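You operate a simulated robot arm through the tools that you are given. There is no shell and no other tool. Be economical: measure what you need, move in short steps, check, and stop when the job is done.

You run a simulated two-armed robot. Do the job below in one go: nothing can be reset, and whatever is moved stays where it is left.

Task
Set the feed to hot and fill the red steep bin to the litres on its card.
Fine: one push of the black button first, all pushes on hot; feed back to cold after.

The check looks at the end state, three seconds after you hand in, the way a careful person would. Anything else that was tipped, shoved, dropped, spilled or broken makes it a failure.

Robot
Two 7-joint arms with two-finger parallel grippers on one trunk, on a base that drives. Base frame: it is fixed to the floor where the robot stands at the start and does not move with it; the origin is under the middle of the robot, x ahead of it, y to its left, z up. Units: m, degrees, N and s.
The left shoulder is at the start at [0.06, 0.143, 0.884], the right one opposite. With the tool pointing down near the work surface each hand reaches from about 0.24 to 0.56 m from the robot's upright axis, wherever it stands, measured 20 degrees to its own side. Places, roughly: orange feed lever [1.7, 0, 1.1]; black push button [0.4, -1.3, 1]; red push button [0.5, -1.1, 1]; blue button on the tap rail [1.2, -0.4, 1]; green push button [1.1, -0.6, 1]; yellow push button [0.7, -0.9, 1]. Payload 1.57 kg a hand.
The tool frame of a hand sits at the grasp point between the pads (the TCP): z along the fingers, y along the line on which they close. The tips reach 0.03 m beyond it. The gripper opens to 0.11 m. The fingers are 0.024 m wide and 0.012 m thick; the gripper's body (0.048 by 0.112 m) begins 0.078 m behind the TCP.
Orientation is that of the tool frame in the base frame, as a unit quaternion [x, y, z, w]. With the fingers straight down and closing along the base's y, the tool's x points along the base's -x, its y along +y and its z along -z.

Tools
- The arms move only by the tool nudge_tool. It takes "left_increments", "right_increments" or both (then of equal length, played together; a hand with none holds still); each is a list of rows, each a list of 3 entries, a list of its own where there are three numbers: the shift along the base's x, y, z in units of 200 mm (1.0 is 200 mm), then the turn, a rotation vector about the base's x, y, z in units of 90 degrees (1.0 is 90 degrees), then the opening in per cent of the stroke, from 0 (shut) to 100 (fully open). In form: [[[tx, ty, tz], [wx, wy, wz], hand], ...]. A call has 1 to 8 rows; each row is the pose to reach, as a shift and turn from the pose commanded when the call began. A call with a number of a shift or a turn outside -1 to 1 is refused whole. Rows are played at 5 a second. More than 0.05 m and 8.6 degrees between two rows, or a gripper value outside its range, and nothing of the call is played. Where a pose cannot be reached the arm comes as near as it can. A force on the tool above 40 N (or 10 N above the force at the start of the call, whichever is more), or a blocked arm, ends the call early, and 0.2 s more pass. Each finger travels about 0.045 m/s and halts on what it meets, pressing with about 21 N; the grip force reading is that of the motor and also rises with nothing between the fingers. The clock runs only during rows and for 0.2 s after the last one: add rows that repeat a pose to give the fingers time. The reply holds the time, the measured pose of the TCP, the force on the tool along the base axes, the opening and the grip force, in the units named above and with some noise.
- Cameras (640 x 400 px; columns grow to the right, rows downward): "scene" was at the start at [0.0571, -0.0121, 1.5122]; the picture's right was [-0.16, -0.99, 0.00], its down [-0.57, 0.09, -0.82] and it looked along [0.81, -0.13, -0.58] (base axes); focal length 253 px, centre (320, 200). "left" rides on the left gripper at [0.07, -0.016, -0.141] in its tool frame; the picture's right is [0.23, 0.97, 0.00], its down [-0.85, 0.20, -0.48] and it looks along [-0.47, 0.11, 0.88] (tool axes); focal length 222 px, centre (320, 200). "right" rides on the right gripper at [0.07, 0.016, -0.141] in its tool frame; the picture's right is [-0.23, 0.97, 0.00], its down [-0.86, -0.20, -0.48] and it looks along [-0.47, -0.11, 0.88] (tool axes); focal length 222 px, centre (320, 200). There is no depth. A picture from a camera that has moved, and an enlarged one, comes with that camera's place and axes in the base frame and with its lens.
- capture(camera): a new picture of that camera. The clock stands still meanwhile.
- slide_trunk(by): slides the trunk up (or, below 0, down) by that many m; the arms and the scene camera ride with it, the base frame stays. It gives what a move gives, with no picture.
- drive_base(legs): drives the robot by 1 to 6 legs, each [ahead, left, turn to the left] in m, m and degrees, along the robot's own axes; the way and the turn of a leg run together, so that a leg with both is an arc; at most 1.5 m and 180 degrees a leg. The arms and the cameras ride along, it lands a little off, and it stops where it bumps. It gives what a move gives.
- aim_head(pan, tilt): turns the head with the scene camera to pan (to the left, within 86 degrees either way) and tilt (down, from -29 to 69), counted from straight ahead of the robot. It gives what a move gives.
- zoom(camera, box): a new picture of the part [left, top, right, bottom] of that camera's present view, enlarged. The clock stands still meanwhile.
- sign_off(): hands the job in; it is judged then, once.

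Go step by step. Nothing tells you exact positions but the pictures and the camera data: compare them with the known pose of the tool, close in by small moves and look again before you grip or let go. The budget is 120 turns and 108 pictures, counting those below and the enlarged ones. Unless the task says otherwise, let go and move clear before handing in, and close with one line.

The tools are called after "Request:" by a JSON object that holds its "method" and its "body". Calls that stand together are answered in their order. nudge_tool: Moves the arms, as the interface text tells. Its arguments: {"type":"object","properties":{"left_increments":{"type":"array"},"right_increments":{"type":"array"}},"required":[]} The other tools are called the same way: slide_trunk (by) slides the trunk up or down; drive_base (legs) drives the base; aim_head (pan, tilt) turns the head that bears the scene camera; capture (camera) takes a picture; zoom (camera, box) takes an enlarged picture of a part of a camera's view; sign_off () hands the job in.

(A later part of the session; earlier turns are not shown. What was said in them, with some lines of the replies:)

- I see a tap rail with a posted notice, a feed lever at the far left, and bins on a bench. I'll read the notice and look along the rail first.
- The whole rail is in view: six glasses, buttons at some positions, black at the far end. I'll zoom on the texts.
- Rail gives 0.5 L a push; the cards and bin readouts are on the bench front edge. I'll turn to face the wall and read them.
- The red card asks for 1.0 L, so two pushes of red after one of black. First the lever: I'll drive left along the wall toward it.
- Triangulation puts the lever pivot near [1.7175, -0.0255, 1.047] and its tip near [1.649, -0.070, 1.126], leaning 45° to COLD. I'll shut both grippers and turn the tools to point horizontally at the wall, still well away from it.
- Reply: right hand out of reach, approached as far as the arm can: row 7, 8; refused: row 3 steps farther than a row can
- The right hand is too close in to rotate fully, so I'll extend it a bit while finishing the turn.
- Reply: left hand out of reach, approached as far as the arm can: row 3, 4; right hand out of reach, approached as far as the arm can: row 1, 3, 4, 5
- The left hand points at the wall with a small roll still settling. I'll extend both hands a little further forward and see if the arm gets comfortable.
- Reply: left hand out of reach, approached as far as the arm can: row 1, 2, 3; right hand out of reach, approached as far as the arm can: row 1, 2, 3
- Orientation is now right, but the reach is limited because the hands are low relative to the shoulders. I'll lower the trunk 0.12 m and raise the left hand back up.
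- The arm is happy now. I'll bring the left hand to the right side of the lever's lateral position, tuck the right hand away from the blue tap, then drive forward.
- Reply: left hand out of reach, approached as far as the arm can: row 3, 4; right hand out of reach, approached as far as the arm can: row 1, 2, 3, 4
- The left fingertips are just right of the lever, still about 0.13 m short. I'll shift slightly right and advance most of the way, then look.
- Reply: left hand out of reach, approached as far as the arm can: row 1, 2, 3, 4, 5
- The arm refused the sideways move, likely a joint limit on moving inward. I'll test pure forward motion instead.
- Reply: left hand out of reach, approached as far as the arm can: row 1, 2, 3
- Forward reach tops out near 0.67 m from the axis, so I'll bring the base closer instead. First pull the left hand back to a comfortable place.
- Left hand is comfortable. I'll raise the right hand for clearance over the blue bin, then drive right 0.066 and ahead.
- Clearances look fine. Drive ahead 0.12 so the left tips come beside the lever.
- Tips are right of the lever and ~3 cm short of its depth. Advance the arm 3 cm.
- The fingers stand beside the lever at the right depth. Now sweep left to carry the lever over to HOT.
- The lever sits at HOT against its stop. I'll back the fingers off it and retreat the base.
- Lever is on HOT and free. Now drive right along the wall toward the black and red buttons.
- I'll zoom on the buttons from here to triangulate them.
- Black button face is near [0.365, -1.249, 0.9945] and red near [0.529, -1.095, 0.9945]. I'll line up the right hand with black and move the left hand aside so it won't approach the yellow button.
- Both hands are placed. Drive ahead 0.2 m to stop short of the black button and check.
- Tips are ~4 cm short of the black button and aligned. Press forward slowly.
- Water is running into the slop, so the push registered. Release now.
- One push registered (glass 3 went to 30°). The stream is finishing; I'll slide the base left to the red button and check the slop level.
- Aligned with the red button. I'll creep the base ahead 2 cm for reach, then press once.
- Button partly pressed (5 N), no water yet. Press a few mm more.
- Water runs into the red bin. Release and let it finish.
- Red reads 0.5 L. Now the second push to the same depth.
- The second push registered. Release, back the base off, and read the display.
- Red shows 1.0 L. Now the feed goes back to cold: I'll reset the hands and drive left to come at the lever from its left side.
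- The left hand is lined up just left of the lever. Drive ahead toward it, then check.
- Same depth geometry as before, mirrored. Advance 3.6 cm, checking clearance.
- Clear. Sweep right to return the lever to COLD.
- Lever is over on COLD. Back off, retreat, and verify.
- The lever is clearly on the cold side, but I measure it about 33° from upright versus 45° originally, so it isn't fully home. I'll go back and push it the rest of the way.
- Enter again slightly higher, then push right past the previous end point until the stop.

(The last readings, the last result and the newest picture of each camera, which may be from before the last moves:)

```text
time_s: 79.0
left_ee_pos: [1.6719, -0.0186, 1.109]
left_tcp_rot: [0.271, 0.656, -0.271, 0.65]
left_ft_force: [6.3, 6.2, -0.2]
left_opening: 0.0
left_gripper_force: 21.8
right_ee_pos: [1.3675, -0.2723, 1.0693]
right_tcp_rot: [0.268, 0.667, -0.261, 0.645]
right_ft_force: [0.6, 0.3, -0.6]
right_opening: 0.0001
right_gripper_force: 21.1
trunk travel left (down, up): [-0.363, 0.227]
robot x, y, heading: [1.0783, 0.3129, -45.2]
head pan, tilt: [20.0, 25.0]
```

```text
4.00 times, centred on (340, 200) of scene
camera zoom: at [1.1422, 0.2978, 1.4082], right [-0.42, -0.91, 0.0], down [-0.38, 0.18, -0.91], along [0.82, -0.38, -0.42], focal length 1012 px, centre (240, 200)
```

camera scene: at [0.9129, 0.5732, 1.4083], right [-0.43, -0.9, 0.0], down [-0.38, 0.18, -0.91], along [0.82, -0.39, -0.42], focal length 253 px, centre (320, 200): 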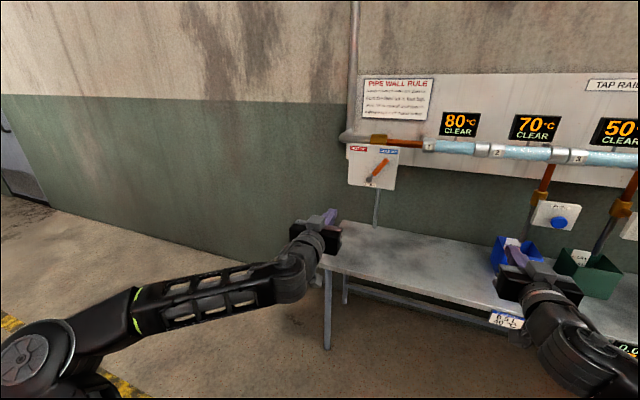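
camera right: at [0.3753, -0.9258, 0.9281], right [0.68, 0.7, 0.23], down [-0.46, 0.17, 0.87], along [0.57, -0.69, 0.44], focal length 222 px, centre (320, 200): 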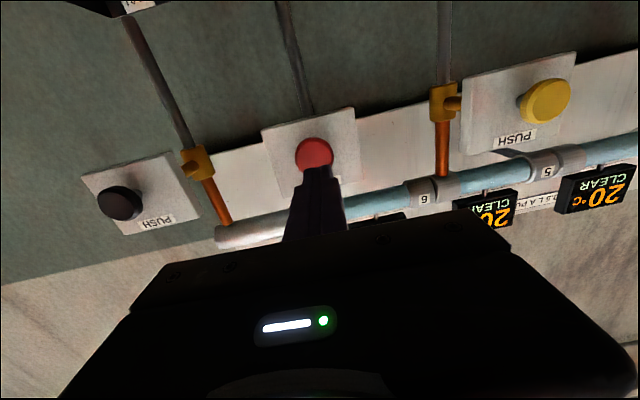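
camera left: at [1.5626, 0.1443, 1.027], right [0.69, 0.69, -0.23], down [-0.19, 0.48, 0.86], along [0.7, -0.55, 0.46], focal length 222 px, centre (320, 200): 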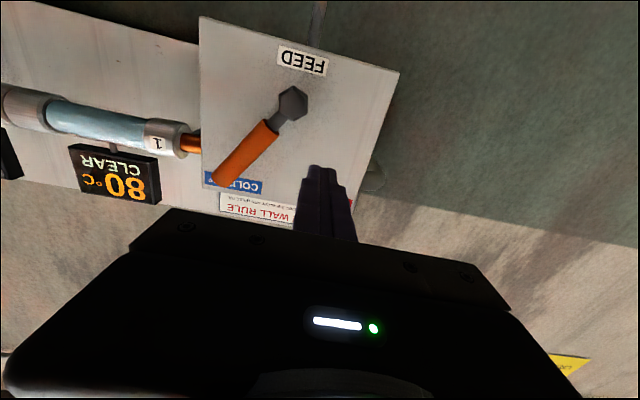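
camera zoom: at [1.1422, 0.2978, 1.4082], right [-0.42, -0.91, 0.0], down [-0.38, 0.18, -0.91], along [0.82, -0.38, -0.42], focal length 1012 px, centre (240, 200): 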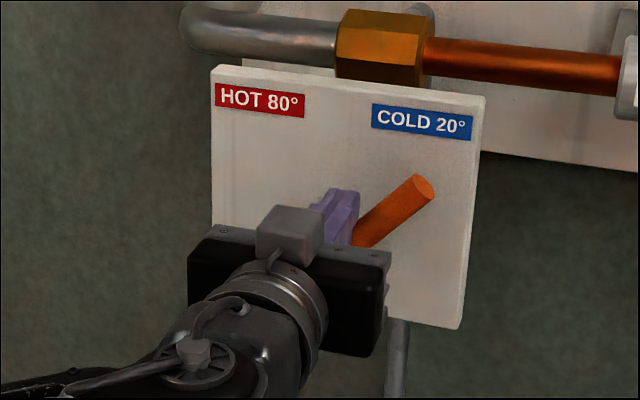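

Now essentially at the original cold position. A final small push to be sure of the stop.

Request:
{"method": "nudge_tool", "body": {"left_increments": [[[-0.025, -0.025, 0], [0, 0, 0], 0], [[-0.05, -0.05, 0], [0, 0, 0], 0], [[-0.05, -0.05, 0], [0, 0, 0], 0]]}}

Request:
{"method": "nudge_tool", "body": {"left_increments": [[[0.06, 0.06, 0], [0, 0, 0], 0], [[0.12, 0.12, 0], [0, 0, 0], 0], [[0.02, 0.22, 0], [0, 0, 0], 0], [[-0.08, 0.32, 0], [0, 0, 0], 0], [[-0.08, 0.32, 0], [0, 0, 0], 0]]}}

Request:
{"method": "drive_base", "body": {"legs": [[-0.3, 0, 0]]}}

Request:
{"method": "capture", "body": {"camera": "scene"}}

Request:
{"method": "zoom", "body": {"camera": "scene", "box": [320, 120, 448, 200]}}

```text
time_s: 79.8
left_ee_pos: [1.6677, -0.0237, 1.1099]
left_tcp_rot: [0.265, 0.658, -0.267, 0.652]
left_ft_force: [23.2, 24.3, 5.8]
left_opening: 0.0002
left_gripper_force: 21.0
right_ee_pos: [1.3693, -0.2701, 1.0711]
right_tcp_rot: [0.267, 0.668, -0.261, 0.644]
right_ft_force: [-0.1, -0.6, 0.5]
right_opening: 0.0
right_gripper_force: 21.0
trunk travel left (down, up): [-0.363, 0.227]
robot x, y, heading: [1.0771, 0.3149, -44.6]
head pan, tilt: [20.0, 25.0]
```

```text
time_s: 81.0
left_ee_pos: [1.6441, 0.0318, 1.1107]
left_tcp_rot: [0.272, 0.656, -0.271, 0.65]
left_ft_force: [0.0, 0.0, -0.5]
left_opening: 0.0
left_gripper_force: 20.9
right_ee_pos: [1.3663, -0.2727, 1.0701]
right_tcp_rot: [0.269, 0.666, -0.261, 0.644]
right_ft_force: [0.5, 0.2, 0.1]
right_opening: 0.0
right_gripper_force: 21.0
trunk travel left (down, up): [-0.363, 0.227]
robot x, y, heading: [1.0768, 0.3128, -45.0]
head pan, tilt: [20.0, 25.0]
```

```text
time_s: 83.0
left_ee_pos: [1.429, 0.2469, 1.111]
left_tcp_rot: [0.27, 0.656, -0.269, 0.651]
left_ft_force: [0.2, 0.7, 0.1]
left_opening: 0.0001
left_gripper_force: 21.1
right_ee_pos: [1.1549, -0.058, 1.0701]
right_tcp_rot: [0.267, 0.667, -0.259, 0.645]
right_ft_force: [-0.2, 0.0, -0.1]
right_opening: 0.0005
right_gripper_force: 20.5
trunk travel left (down, up): [-0.363, 0.227]
robot x, y, heading: [0.8633, 0.5212, -44.7]
head pan, tilt: [20.0, 25.0]
```

```text
43 pictures are left
camera scene: at [0.9264, 0.5099, 1.4083], right [-0.42, -0.91, 0.0], down [-0.38, 0.18, -0.91], along [0.82, -0.38, -0.42], focal length 253 px, centre (320, 200)
```

scene: 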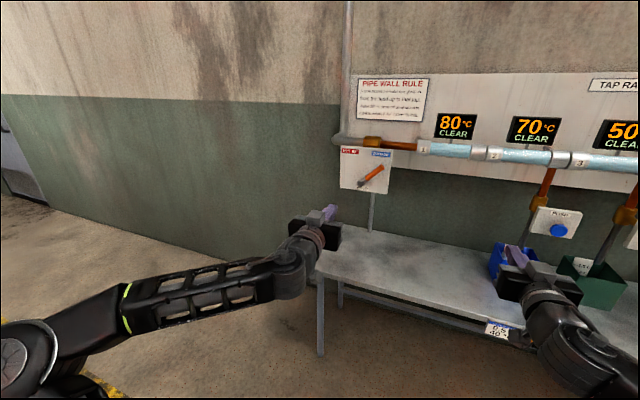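

```text
5.00 times, centred on (384, 160) of scene
camera zoom: at [0.9264, 0.5099, 1.4083], right [-0.42, -0.91, 0.0], down [-0.38, 0.18, -0.91], along [0.82, -0.38, -0.42], focal length 1265 px, centre (0, 400)
```

zoom: 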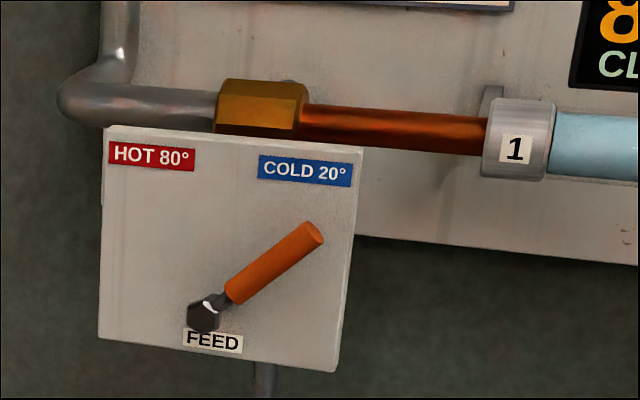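

The lever is fully home on COLD, red reads 1.0 L after two pushes, the slop took one push, and nothing else was touched. Both hands are clear, so I'm handing in.

Request:
{"method": "sign_off", "body": {}}

```text
The job is handed in.
```

The red bin holds the 1.0 L on its card (one black push first, then two red, all on hot), and the feed is back on cold. The bin's display reads 20 °C, though its card says 40 °C: the hot water had only moved partway down the pipe.
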